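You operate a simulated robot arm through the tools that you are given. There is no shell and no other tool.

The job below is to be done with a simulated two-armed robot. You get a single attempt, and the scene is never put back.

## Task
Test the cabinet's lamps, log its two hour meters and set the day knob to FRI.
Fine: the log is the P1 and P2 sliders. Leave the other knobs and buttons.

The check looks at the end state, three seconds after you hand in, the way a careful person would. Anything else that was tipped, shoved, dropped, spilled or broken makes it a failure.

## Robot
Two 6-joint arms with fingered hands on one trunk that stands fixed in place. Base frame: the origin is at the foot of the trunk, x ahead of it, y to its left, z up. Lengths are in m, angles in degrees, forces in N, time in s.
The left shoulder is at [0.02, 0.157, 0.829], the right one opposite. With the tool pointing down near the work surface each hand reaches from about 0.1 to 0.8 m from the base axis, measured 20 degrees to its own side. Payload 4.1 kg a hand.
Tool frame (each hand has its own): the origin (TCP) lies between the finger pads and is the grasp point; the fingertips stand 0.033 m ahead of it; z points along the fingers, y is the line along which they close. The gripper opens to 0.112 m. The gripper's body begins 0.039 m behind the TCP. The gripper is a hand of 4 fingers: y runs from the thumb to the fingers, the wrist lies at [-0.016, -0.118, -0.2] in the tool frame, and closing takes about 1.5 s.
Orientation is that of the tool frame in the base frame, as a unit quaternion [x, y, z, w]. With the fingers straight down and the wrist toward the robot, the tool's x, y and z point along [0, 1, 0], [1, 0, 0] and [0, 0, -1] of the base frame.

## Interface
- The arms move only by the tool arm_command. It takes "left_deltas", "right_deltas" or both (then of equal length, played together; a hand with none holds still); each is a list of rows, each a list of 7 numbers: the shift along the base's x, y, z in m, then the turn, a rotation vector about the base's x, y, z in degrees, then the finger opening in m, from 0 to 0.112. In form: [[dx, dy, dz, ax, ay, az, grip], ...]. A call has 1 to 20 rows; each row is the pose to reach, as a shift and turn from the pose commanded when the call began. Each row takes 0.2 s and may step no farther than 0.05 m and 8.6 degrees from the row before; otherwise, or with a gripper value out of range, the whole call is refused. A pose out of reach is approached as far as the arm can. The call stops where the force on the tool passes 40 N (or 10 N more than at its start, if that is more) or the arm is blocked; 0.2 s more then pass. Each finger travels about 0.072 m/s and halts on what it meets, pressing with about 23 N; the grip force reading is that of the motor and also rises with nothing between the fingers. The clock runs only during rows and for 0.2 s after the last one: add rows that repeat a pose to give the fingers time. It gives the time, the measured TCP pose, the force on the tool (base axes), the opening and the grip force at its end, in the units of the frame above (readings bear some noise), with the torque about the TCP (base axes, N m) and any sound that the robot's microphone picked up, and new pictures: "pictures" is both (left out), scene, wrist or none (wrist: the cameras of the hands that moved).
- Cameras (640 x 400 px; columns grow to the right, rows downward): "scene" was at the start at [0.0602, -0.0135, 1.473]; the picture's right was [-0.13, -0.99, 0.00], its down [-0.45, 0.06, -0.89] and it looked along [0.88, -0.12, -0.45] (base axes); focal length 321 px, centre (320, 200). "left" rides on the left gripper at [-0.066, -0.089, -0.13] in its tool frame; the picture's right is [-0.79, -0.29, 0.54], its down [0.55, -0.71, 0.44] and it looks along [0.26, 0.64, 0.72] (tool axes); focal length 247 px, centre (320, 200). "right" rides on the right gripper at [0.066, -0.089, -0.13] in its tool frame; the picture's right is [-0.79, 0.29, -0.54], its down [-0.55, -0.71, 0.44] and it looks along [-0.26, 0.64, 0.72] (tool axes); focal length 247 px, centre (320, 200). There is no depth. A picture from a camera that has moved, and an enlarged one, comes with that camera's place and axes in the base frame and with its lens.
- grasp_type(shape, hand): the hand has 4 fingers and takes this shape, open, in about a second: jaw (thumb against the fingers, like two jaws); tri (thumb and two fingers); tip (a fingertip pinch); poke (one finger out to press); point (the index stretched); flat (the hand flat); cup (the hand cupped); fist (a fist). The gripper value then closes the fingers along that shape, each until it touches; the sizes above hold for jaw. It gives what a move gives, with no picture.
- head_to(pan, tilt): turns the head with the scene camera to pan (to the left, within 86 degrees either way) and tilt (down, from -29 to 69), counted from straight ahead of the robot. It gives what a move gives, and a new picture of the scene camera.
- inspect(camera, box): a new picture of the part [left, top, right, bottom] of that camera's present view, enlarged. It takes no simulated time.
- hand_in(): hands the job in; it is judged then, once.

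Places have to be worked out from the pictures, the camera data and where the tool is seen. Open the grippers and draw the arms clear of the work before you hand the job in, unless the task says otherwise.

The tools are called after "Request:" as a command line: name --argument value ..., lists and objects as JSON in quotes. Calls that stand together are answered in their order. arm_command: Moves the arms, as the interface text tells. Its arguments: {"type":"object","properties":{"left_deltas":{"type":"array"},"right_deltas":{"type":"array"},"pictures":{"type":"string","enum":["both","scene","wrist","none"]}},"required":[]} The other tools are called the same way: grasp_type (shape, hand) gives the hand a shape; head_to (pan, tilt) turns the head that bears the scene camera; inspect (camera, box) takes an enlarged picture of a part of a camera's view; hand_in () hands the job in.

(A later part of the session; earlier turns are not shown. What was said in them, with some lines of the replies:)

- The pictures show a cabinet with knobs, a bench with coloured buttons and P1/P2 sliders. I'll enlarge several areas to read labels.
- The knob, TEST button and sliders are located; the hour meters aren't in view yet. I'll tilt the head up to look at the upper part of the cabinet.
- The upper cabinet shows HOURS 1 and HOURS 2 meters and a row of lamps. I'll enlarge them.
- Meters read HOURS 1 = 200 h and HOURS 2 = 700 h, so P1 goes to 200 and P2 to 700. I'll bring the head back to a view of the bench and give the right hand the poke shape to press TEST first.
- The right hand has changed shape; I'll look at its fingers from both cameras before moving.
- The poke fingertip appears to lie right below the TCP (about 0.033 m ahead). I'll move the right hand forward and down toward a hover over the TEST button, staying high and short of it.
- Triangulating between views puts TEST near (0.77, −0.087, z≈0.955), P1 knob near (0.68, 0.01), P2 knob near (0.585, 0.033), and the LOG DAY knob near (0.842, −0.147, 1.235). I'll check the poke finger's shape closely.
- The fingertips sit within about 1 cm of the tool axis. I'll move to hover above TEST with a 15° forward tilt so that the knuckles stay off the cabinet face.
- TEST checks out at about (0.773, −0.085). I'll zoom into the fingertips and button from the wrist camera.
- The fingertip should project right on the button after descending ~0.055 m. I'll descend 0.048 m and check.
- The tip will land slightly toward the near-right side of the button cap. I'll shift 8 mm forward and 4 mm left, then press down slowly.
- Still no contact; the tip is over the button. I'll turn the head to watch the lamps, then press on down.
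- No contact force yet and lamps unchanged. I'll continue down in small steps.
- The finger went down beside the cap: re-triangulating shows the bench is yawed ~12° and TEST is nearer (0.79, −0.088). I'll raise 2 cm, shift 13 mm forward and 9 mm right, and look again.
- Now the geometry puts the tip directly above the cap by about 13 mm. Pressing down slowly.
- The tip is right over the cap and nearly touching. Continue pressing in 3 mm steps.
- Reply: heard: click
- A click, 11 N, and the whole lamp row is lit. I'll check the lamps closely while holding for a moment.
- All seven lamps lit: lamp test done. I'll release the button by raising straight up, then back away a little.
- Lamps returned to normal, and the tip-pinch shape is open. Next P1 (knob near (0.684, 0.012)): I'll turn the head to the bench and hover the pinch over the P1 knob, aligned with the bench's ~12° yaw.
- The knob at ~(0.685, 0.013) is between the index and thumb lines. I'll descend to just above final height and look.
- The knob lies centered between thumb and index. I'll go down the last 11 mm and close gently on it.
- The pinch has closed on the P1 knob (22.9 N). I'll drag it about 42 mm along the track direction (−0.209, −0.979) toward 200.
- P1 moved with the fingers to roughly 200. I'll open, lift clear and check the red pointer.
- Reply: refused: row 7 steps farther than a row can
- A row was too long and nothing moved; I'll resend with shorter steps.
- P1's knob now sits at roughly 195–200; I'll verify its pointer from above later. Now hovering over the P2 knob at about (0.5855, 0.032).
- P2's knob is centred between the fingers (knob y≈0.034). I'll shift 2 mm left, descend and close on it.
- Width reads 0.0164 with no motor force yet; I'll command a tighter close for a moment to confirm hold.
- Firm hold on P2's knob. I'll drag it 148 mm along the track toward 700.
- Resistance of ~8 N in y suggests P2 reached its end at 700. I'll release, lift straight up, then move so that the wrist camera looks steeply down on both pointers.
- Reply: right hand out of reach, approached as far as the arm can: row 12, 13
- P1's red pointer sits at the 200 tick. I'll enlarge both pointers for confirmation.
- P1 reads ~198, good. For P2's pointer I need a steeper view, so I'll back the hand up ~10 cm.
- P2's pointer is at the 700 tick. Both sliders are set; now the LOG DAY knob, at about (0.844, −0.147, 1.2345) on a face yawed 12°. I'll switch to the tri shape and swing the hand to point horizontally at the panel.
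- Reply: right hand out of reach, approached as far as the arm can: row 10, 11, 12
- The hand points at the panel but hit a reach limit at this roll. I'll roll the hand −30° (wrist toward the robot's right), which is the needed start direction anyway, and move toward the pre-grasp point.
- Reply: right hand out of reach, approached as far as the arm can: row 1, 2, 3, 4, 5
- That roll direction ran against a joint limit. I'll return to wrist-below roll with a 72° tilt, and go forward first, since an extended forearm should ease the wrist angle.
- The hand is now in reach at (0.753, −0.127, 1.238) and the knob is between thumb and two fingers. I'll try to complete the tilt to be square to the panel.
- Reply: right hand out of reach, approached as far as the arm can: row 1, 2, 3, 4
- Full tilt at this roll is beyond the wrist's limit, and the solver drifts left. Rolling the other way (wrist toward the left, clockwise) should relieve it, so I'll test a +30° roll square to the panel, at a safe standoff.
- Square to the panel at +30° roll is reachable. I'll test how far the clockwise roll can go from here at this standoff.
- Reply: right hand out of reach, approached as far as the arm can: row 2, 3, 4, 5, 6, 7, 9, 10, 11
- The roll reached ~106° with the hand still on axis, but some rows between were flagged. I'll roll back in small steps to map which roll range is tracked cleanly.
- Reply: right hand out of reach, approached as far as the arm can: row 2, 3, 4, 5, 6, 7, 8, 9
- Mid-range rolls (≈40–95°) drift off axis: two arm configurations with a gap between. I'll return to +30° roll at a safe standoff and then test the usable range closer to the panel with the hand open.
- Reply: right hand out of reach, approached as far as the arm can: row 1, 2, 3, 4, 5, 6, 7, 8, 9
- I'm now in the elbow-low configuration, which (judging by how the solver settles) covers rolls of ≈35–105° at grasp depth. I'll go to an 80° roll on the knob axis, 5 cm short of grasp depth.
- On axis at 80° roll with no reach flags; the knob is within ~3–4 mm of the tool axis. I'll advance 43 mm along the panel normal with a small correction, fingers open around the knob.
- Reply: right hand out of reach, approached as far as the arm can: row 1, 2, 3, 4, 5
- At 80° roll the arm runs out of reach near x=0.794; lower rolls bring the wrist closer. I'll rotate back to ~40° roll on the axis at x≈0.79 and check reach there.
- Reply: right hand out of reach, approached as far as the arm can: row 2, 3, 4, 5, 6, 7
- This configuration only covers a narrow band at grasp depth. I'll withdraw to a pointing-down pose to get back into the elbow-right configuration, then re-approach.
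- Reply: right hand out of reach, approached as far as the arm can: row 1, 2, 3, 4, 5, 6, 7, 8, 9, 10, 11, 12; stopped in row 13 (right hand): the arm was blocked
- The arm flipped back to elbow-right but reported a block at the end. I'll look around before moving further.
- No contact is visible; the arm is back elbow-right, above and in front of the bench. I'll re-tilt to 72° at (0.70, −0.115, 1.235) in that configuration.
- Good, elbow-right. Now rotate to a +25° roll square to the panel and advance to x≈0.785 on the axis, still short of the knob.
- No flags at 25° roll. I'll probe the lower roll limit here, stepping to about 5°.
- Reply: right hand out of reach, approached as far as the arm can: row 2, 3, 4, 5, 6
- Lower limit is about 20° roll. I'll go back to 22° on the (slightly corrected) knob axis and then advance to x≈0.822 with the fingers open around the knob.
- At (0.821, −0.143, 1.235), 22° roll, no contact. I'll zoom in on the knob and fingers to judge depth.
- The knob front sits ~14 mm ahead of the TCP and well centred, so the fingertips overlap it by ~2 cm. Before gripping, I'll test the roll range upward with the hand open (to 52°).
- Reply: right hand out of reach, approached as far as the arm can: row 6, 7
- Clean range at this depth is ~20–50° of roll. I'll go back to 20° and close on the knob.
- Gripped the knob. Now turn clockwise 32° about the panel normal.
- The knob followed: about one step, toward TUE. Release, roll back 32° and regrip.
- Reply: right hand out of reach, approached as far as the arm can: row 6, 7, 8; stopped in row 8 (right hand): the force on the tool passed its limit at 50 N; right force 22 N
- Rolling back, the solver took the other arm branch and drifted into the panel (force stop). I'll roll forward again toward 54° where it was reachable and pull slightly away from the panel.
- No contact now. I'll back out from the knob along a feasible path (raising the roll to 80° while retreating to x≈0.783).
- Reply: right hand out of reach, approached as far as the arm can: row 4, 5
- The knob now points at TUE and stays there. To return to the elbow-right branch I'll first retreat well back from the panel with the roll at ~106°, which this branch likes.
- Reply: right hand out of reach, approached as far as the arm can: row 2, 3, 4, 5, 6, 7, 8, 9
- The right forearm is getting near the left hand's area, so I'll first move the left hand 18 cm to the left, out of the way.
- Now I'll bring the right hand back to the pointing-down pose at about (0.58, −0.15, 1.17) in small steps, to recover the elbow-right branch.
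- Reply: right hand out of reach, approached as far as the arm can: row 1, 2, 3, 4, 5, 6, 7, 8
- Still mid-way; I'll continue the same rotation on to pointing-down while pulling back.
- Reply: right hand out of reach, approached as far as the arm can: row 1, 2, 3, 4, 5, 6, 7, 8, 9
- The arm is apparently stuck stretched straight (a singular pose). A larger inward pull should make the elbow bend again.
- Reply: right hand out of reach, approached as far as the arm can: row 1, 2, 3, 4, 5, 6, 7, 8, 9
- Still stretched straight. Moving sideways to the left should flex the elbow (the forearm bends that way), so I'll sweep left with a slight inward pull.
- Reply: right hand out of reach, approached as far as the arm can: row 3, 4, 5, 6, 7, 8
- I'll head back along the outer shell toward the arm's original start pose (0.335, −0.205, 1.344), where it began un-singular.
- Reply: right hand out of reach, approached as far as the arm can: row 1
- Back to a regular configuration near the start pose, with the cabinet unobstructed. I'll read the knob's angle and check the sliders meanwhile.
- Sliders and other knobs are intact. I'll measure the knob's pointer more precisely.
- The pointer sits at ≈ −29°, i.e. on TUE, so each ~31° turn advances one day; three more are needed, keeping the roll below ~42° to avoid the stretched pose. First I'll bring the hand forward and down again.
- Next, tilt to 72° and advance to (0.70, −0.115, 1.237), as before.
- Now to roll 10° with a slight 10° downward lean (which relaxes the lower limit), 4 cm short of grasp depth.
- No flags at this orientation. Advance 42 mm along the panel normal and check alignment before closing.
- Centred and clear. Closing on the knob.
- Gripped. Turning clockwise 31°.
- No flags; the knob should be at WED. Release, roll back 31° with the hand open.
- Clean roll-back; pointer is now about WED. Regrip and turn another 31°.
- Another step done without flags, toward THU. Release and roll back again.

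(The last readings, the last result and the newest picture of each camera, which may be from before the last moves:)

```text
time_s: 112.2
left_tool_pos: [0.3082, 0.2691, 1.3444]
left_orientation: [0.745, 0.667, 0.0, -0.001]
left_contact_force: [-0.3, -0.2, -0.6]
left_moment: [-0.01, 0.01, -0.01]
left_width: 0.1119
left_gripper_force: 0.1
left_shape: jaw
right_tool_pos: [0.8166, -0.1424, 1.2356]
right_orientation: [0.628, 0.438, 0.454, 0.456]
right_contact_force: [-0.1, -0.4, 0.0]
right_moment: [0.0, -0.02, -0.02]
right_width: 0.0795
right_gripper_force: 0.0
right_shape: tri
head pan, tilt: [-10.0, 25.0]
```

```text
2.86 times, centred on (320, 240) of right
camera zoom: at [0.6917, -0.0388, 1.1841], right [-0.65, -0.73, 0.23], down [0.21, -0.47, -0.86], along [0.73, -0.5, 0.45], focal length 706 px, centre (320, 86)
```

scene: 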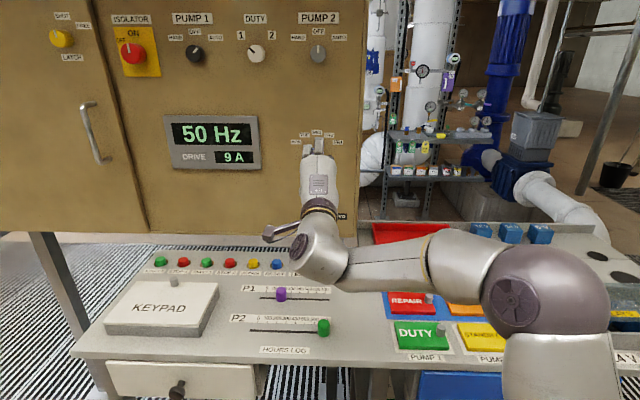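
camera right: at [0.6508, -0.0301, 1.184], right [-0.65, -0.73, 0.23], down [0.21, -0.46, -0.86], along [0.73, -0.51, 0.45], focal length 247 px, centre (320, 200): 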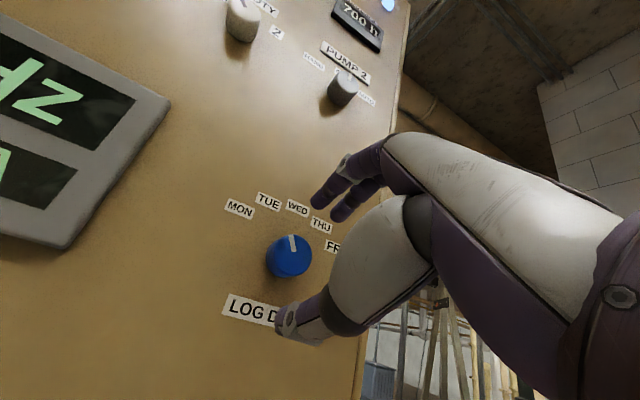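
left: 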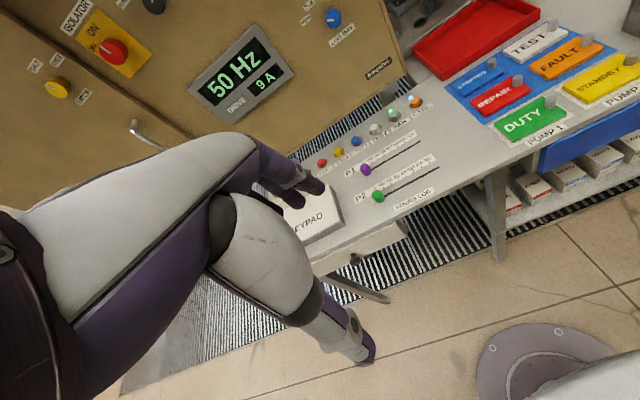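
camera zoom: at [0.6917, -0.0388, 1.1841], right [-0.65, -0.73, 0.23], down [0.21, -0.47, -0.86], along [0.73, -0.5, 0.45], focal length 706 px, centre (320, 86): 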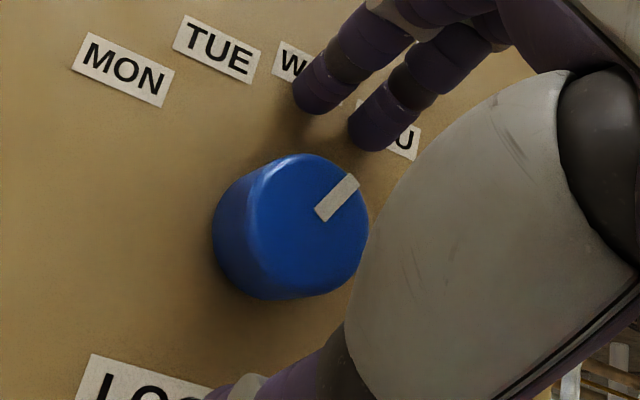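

Pointer is now about THU. Regrip and make the last 31° turn to FRI.

Request:
arm_command --right_deltas '[[0, 0, 0, 0, 0, 0, 0.06], [0, 0, 0, 0, 0, 0, 0.045], [0, 0, 0, 0, 0, 0, 0.03], [0, 0, 0, 0, 0, 0, 0.02], [0, 0, 0, 0, 0, 0, 0.02], [0, 0, 0, 0, 0, 0, 0.02], [0, -0.0002, -0.0001, 3.8, -0.8, 0, 0.02], [-0.0001, -0.0005, -0.0002, 7.6, -1.6, 0, 0.02], [-0.0002, -0.0007, -0.0003, 11.4, -2.4, 0, 0.02], [-0.0002, -0.0009, -0.0004, 15.2, -3.25, 0, 0.02], [-0.0003, -0.0012, -0.0006, 19.0, -4.1, 0, 0.02], [-0.0003, -0.0014, -0.0007, 22.8, -4.9, 0, 0.02], [-0.0004, -0.0016, -0.0008, 26.6, -5.7, 0, 0.02], [-0.0004, -0.0018, -0.0009, 30.3, -6.5, 0, 0.02], [-0.0004, -0.0018, -0.0009, 30.3, -6.5, 0, 0.02]]' --pictures "none"

Request:
inspect --camera "right" --box '[240, 170, 400, 310]'

```text
time_s: 115.3
left_tool_pos: [0.3091, 0.2702, 1.3439]
left_orientation: [0.745, 0.667, 0.0, 0.0]
left_contact_force: [0.0, 0.2, -0.4]
left_moment: [0.0, 0.0, -0.01]
left_width: 0.1118
left_gripper_force: 0.1
left_shape: jaw
right_tool_pos: [0.8164, -0.1439, 1.2358]
right_orientation: [0.7, 0.277, 0.587, 0.299]
right_contact_force: [0.7, 0.8, -5.2]
right_moment: [-0.02, 0.05, -0.07]
right_width: 0.028
right_gripper_force: 23.4
right_shape: tri
head pan, tilt: [-10.0, 25.0]
```

```text
2.86 times, centred on (320, 240) of right
camera zoom: at [0.695, -0.0241, 1.2297], right [-0.64, -0.73, -0.24], down [0.32, 0.03, -0.95], along [0.7, -0.69, 0.21], focal length 706 px, centre (320, 86)
```

zoom: 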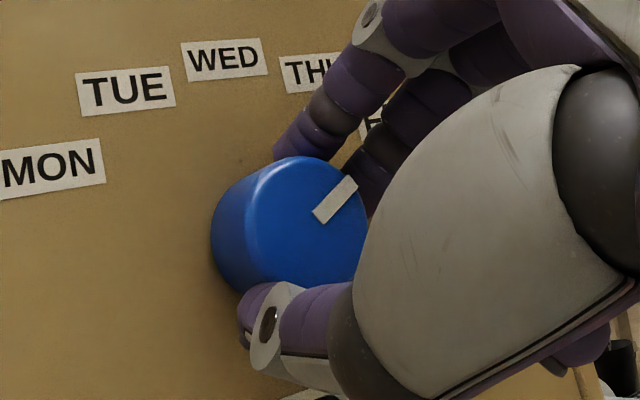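

Turn complete without flags. Release, roll back and withdraw straight out to uncover the knob.

Request:
arm_command --right_deltas '[[0, 0, 0, 0, 0, 0, 0.04], [0, 0, 0, 0, 0, 0, 0.06], [0, 0, 0, 0, 0, 0, 0.08], [0, 0, 0, 0, 0, 0, 0.08], [0.0001, 0.0004, 0.0002, -6.1, 1.3, 0, 0.08], [0.0002, 0.0007, 0.0004, -12.1, 2.6, 0, 0.08], [0.0002, 0.001, 0.0005, -18.2, 3.9, 0, 0.08], [0.0003, 0.0014, 0.0007, -24.2, 5.2, 0, 0.08], [0.0004, 0.0018, 0.0009, -30.3, 6.5, 0, 0.08], [-0.0136, 0.0048, 0.0009, -30.3, 6.5, 0, 0.08], [-0.0276, 0.0078, 0.0009, -30.3, 6.5, 0, 0.08], [-0.0416, 0.0108, 0.0009, -30.3, 6.5, 0, 0.08], [-0.0416, 0.0108, 0.0009, -30.3, 6.5, 0, 0.08]]' --pictures "both"

Request:
inspect --camera "right" --box '[220, 180, 360, 300]'

```text
time_s: 118.2
left_tool_pos: [0.3077, 0.2688, 1.3455]
left_orientation: [0.746, 0.666, 0.001, 0.001]
left_contact_force: [0.6, -0.2, -0.1]
left_moment: [-0.03, 0.02, -0.01]
left_width: 0.1114
left_gripper_force: 0.0
left_shape: jaw
right_tool_pos: [0.7749, -0.1341, 1.2374]
right_orientation: [0.629, 0.437, 0.454, 0.454]
right_contact_force: [0.6, -1.2, -0.8]
right_moment: [-0.02, 0.03, 0.0]
right_width: 0.0799
right_gripper_force: 0.0
right_shape: tri
head pan, tilt: [-10.0, 25.0]
camera right: at [0.6494, -0.0295, 1.1848], right [-0.65, -0.73, 0.23], down [0.21, -0.46, -0.86], along [0.73, -0.51, 0.45], focal length 247 px, centre (320, 200)
```

scene: 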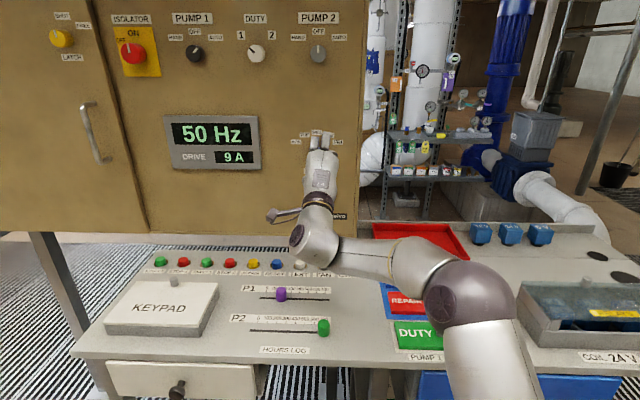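
right: 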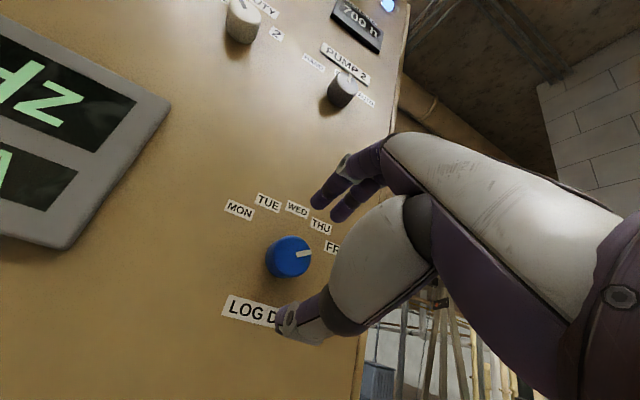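

```text
3.33 times, centred on (290, 240) of right
camera zoom: at [0.6494, -0.0295, 1.1848], right [-0.65, -0.73, 0.23], down [0.21, -0.46, -0.86], along [0.73, -0.51, 0.45], focal length 823 px, centre (420, 67)
```

zoom: 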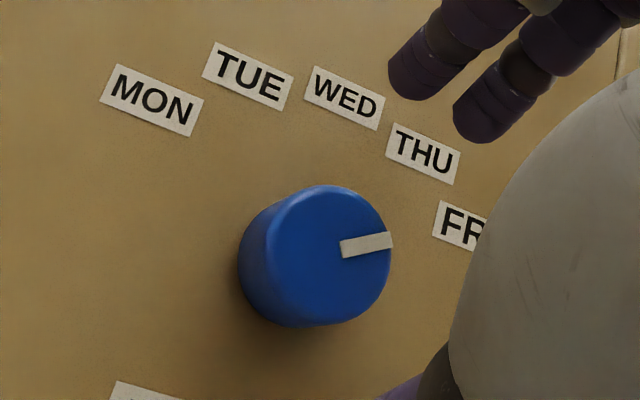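

The pointer looks to be on FRI. I'll withdraw by retracing the path: first back to the 72° tilt pose.

Request:
arm_command --right_deltas '[[-0.03, 0.007, 0, -2.6, 3.2, 0.25, 0.08], [-0.055, 0.013, 0, -5.2, 6.4, 0.5, 0.08], [-0.0764, 0.0186, 0.001, -7.8, 9.6, 0.75, 0.08], [-0.0764, 0.0186, 0.001, -7.8, 9.6, 0.75, 0.08]]' --pictures "none"

Request:
arm_command --right_deltas '[[-0.013, 0, 0.0, 1.67, 7.82, 0, 0.08], [-0.033, 0, 0.0, 3.34, 15.6, 0, 0.08], [-0.053, 0.001, -0.0125, 5.0, 23.5, 0, 0.08], [-0.068, 0.002, -0.0275, 6.7, 31.3, 0, 0.08], [-0.083, 0.003, -0.0475, 8.4, 39.1, 0, 0.08], [-0.093, 0.004, -0.0675, 10.0, 46.9, 0, 0.08], [-0.103, 0.004, -0.0875, 11.7, 54.8, 0, 0.08], [-0.103, 0.004, -0.1075, 13.4, 62.6, 0, 0.08], [-0.103, 0.004, -0.1275, 15.05, 70.4, 0, 0.08], [-0.103, 0.004, -0.1275, 15.05, 70.4, 0, 0.08]]' --pictures "none"

```text
time_s: 119.2
left_tool_pos: [0.3083, 0.2694, 1.3442]
left_orientation: [0.745, 0.667, 0.0, 0.001]
left_contact_force: [-0.1, 0.0, 0.0]
left_moment: [0.01, 0.0, 0.01]
left_width: 0.1119
left_gripper_force: 0.0
left_shape: jaw
right_tool_pos: [0.6976, -0.1156, 1.2381]
right_orientation: [0.629, 0.508, 0.372, 0.455]
right_contact_force: [-0.4, -0.2, -0.1]
right_moment: [-0.02, -0.03, 0.03]
right_width: 0.0798
right_gripper_force: 0.0
right_shape: tri
head pan, tilt: [-10.0, 25.0]
```

```text
time_s: 121.3
left_tool_pos: [0.3082, 0.2699, 1.3433]
left_orientation: [0.745, 0.667, 0.0, 0.0]
left_contact_force: [-1.0, 0.5, 0.1]
left_moment: [0.0, 0.01, 0.01]
left_width: 0.1118
left_gripper_force: 0.0
left_shape: jaw
right_tool_pos: [0.5939, -0.11, 1.1111]
right_orientation: [0.779, 0.627, 0.001, -0.001]
right_contact_force: [-0.3, 0.5, 0.4]
right_moment: [0.0, -0.02, 0.0]
right_width: 0.0797
right_gripper_force: 0.1
right_shape: tri
head pan, tilt: [-10.0, 25.0]
```

Both moves tracked cleanly. Now back to near the start pose, opening the hand fully.

Request:
arm_command --right_deltas '[[-0.04, -0.02, 0, 0, 0, 0, 0.09], [-0.08, -0.04, 0.01, 0, 0, 0, 0.1], [-0.114, -0.05, 0.044, 0, 0, 1, 0.112], [-0.147, -0.06, 0.077, 0, 0, 2, 0.112], [-0.18, -0.07, 0.11, 0, 0, 3, 0.112], [-0.214, -0.08, 0.144, 0, 0, 4, 0.112], [-0.247, -0.09, 0.177, 0, 0, 5, 0.112], [-0.28, -0.1, 0.21, 0, 0, 5.8, 0.112], [-0.28, -0.1, 0.21, 0, 0, 5.8, 0.112]]' --pictures "scene"

Request:
inspect --camera "scene" --box '[280, 120, 360, 180]'

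Request:
inspect --camera "scene" --box '[302, 142, 332, 164]'

Request:
inspect --camera "scene" --box '[140, 230, 370, 360]'

```text
time_s: 123.3
left_tool_pos: [0.3087, 0.2686, 1.3433]
left_orientation: [0.745, 0.667, 0.0, 0.001]
left_contact_force: [0.4, -0.7, -0.2]
left_moment: [-0.01, -0.01, -0.01]
left_width: 0.1117
left_gripper_force: 0.1
left_shape: jaw
right_tool_pos: [0.316, -0.2113, 1.32]
right_orientation: [0.746, 0.666, 0.002, 0.0]
right_contact_force: [-0.2, 0.0, -0.1]
right_moment: [-0.01, 0.05, 0.01]
right_width: 0.112
right_gripper_force: 0.1
right_shape: tri
head pan, tilt: [-10.0, 25.0]
```

scene: 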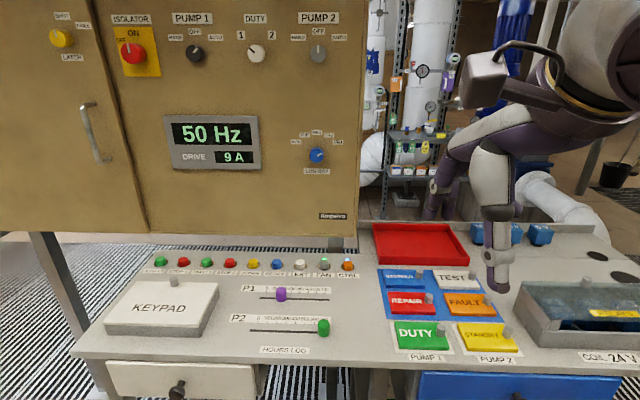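

```text
6.67 times, centred on (320, 150) of scene
camera zoom: at [0.0602, -0.0175, 1.4762], right [-0.17, -0.98, 0.0], down [-0.42, 0.07, -0.91], along [0.89, -0.16, -0.42], focal length 2142 px, centre (320, 533)
```

zoom: 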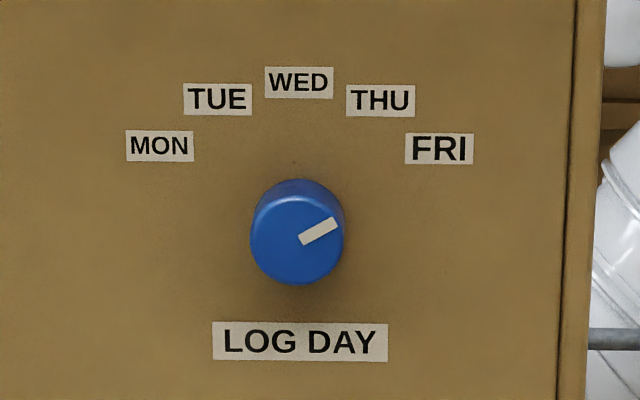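

```text
16.00 times, centred on (317, 153) of scene
camera zoom: at [0.0602, -0.0175, 1.4762], right [-0.17, -0.98, 0.0], down [-0.42, 0.07, -0.91], along [0.89, -0.16, -0.42], focal length 5142 px, centre (368, 952)
```

zoom: 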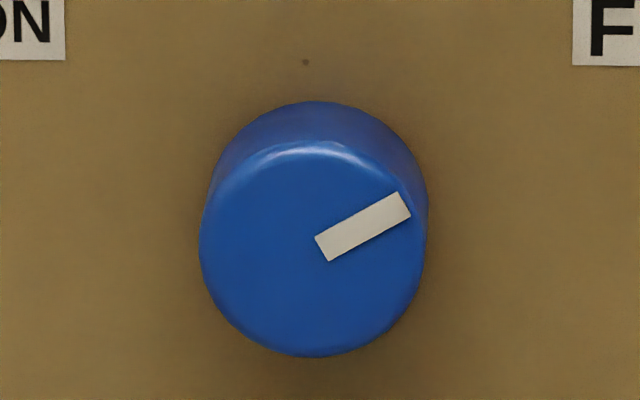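

```text
2.78 times, centred on (255, 295) of scene
camera zoom: at [0.0602, -0.0175, 1.4762], right [-0.17, -0.98, 0.0], down [-0.42, 0.07, -0.91], along [0.89, -0.16, -0.42], focal length 894 px, centre (501, -64)
```

zoom: 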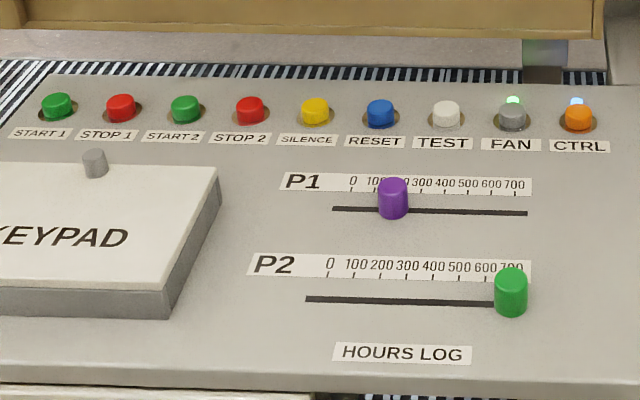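

LOG DAY measures ≈ +59°, right on FRI. I'll recheck the hour meters and lamps, and look over the bench's right side for anything disturbed.

Request:
head_to --pan 2 --tilt 3

Request:
inspect --camera "scene" --box '[180, 30, 460, 220]'

Request:
head_to --pan -35 --tilt 40

```text
time_s: 124.2
left_tool_pos: [0.3071, 0.2701, 1.3441]
left_orientation: [0.746, 0.666, 0.0, 0.0]
left_contact_force: [-0.6, -0.3, 0.1]
left_moment: [0.01, -0.03, 0.0]
left_width: 0.112
left_gripper_force: 0.1
left_shape: jaw
right_tool_pos: [0.3143, -0.212, 1.3202]
right_orientation: [0.747, 0.665, 0.002, -0.001]
right_contact_force: [-0.1, 0.9, 0.5]
right_moment: [0.01, 0.01, 0.01]
right_width: 0.1119
right_gripper_force: 0.1
right_shape: tri
head pan, tilt: [2.0, 3.0]
```

scene: 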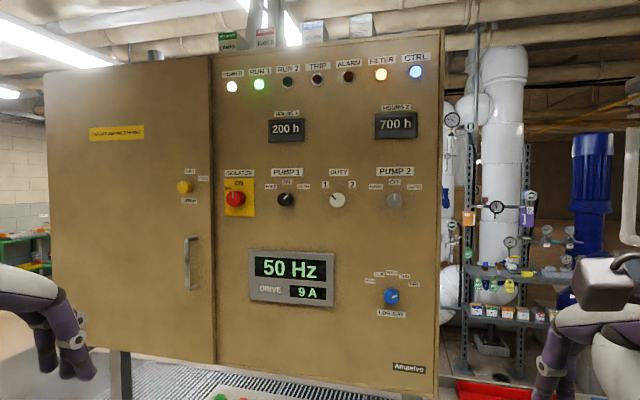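

```text
2.11 times, centred on (320, 125) of scene
camera zoom: at [0.0605, 0.0016, 1.5117], right [0.03, -1.0, 0.0], down [-0.05, 0.0, -1.0], along [1.0, 0.03, -0.05], focal length 676 px, centre (320, 358)
```

zoom: 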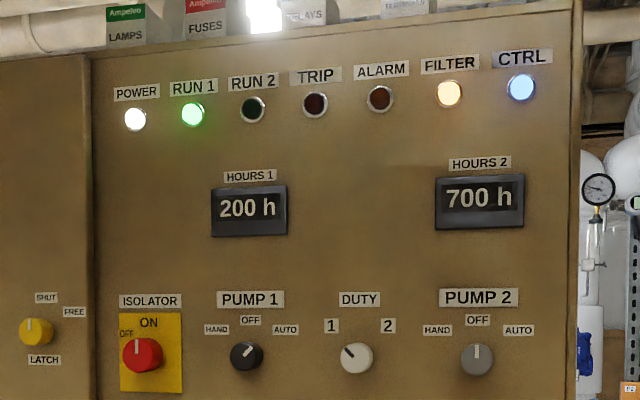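

```text
time_s: 125.2
left_tool_pos: [0.3076, 0.2699, 1.3438]
left_orientation: [0.745, 0.667, 0.0, 0.0]
left_contact_force: [0.4, 0.7, -0.5]
left_moment: [0.02, 0.01, 0.0]
left_width: 0.1117
left_gripper_force: 0.2
left_shape: jaw
right_tool_pos: [0.3154, -0.2116, 1.3202]
right_orientation: [0.747, 0.665, 0.002, 0.0]
right_contact_force: [0.4, -1.1, -0.2]
right_moment: [0.03, 0.01, -0.05]
right_width: 0.1118
right_gripper_force: 0.2
right_shape: tri
head pan, tilt: [-35.0, 40.0]
```

scene: 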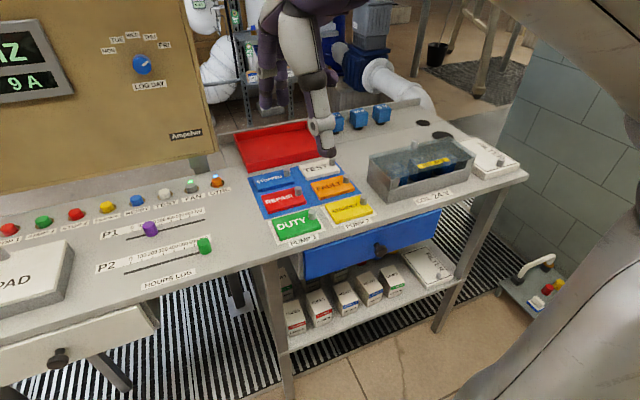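

The meters still read 200 h and 700 h, with P1 at 200, P2 at 700 and the day knob on FRI. The lamps were tested, nothing else was disturbed, and both arms are clear with open hands. Handing in.

Request:
hand_in

```text
The job is handed in.
```

The lamp test, the hours log and the day knob are all done, and the job is handed in.

- **Lamp test:** I pressed TEST until it clicked. All seven cabinet lamps lit, and they went back to normal when I let go.
- **Hours log:** the meters read 200 h (HOURS 1) and 700 h (HOURS 2). I set P1 to 200 and P2 to 700. Both pointers sit on their ticks to within a few hours.
- **Day knob:** LOG DAY points at FRI, about 59° against the label's 60°.

While turning the day knob, the right hand once drifted off line and pressed against the cabinet front until the force limit stopped it, at about 50 N. I pulled back and finished the turn from a better arm position. In the final pictures nothing was tipped or moved, and the other knobs and buttons are as they were. Both hands are open and clear of the bench and cabinet.
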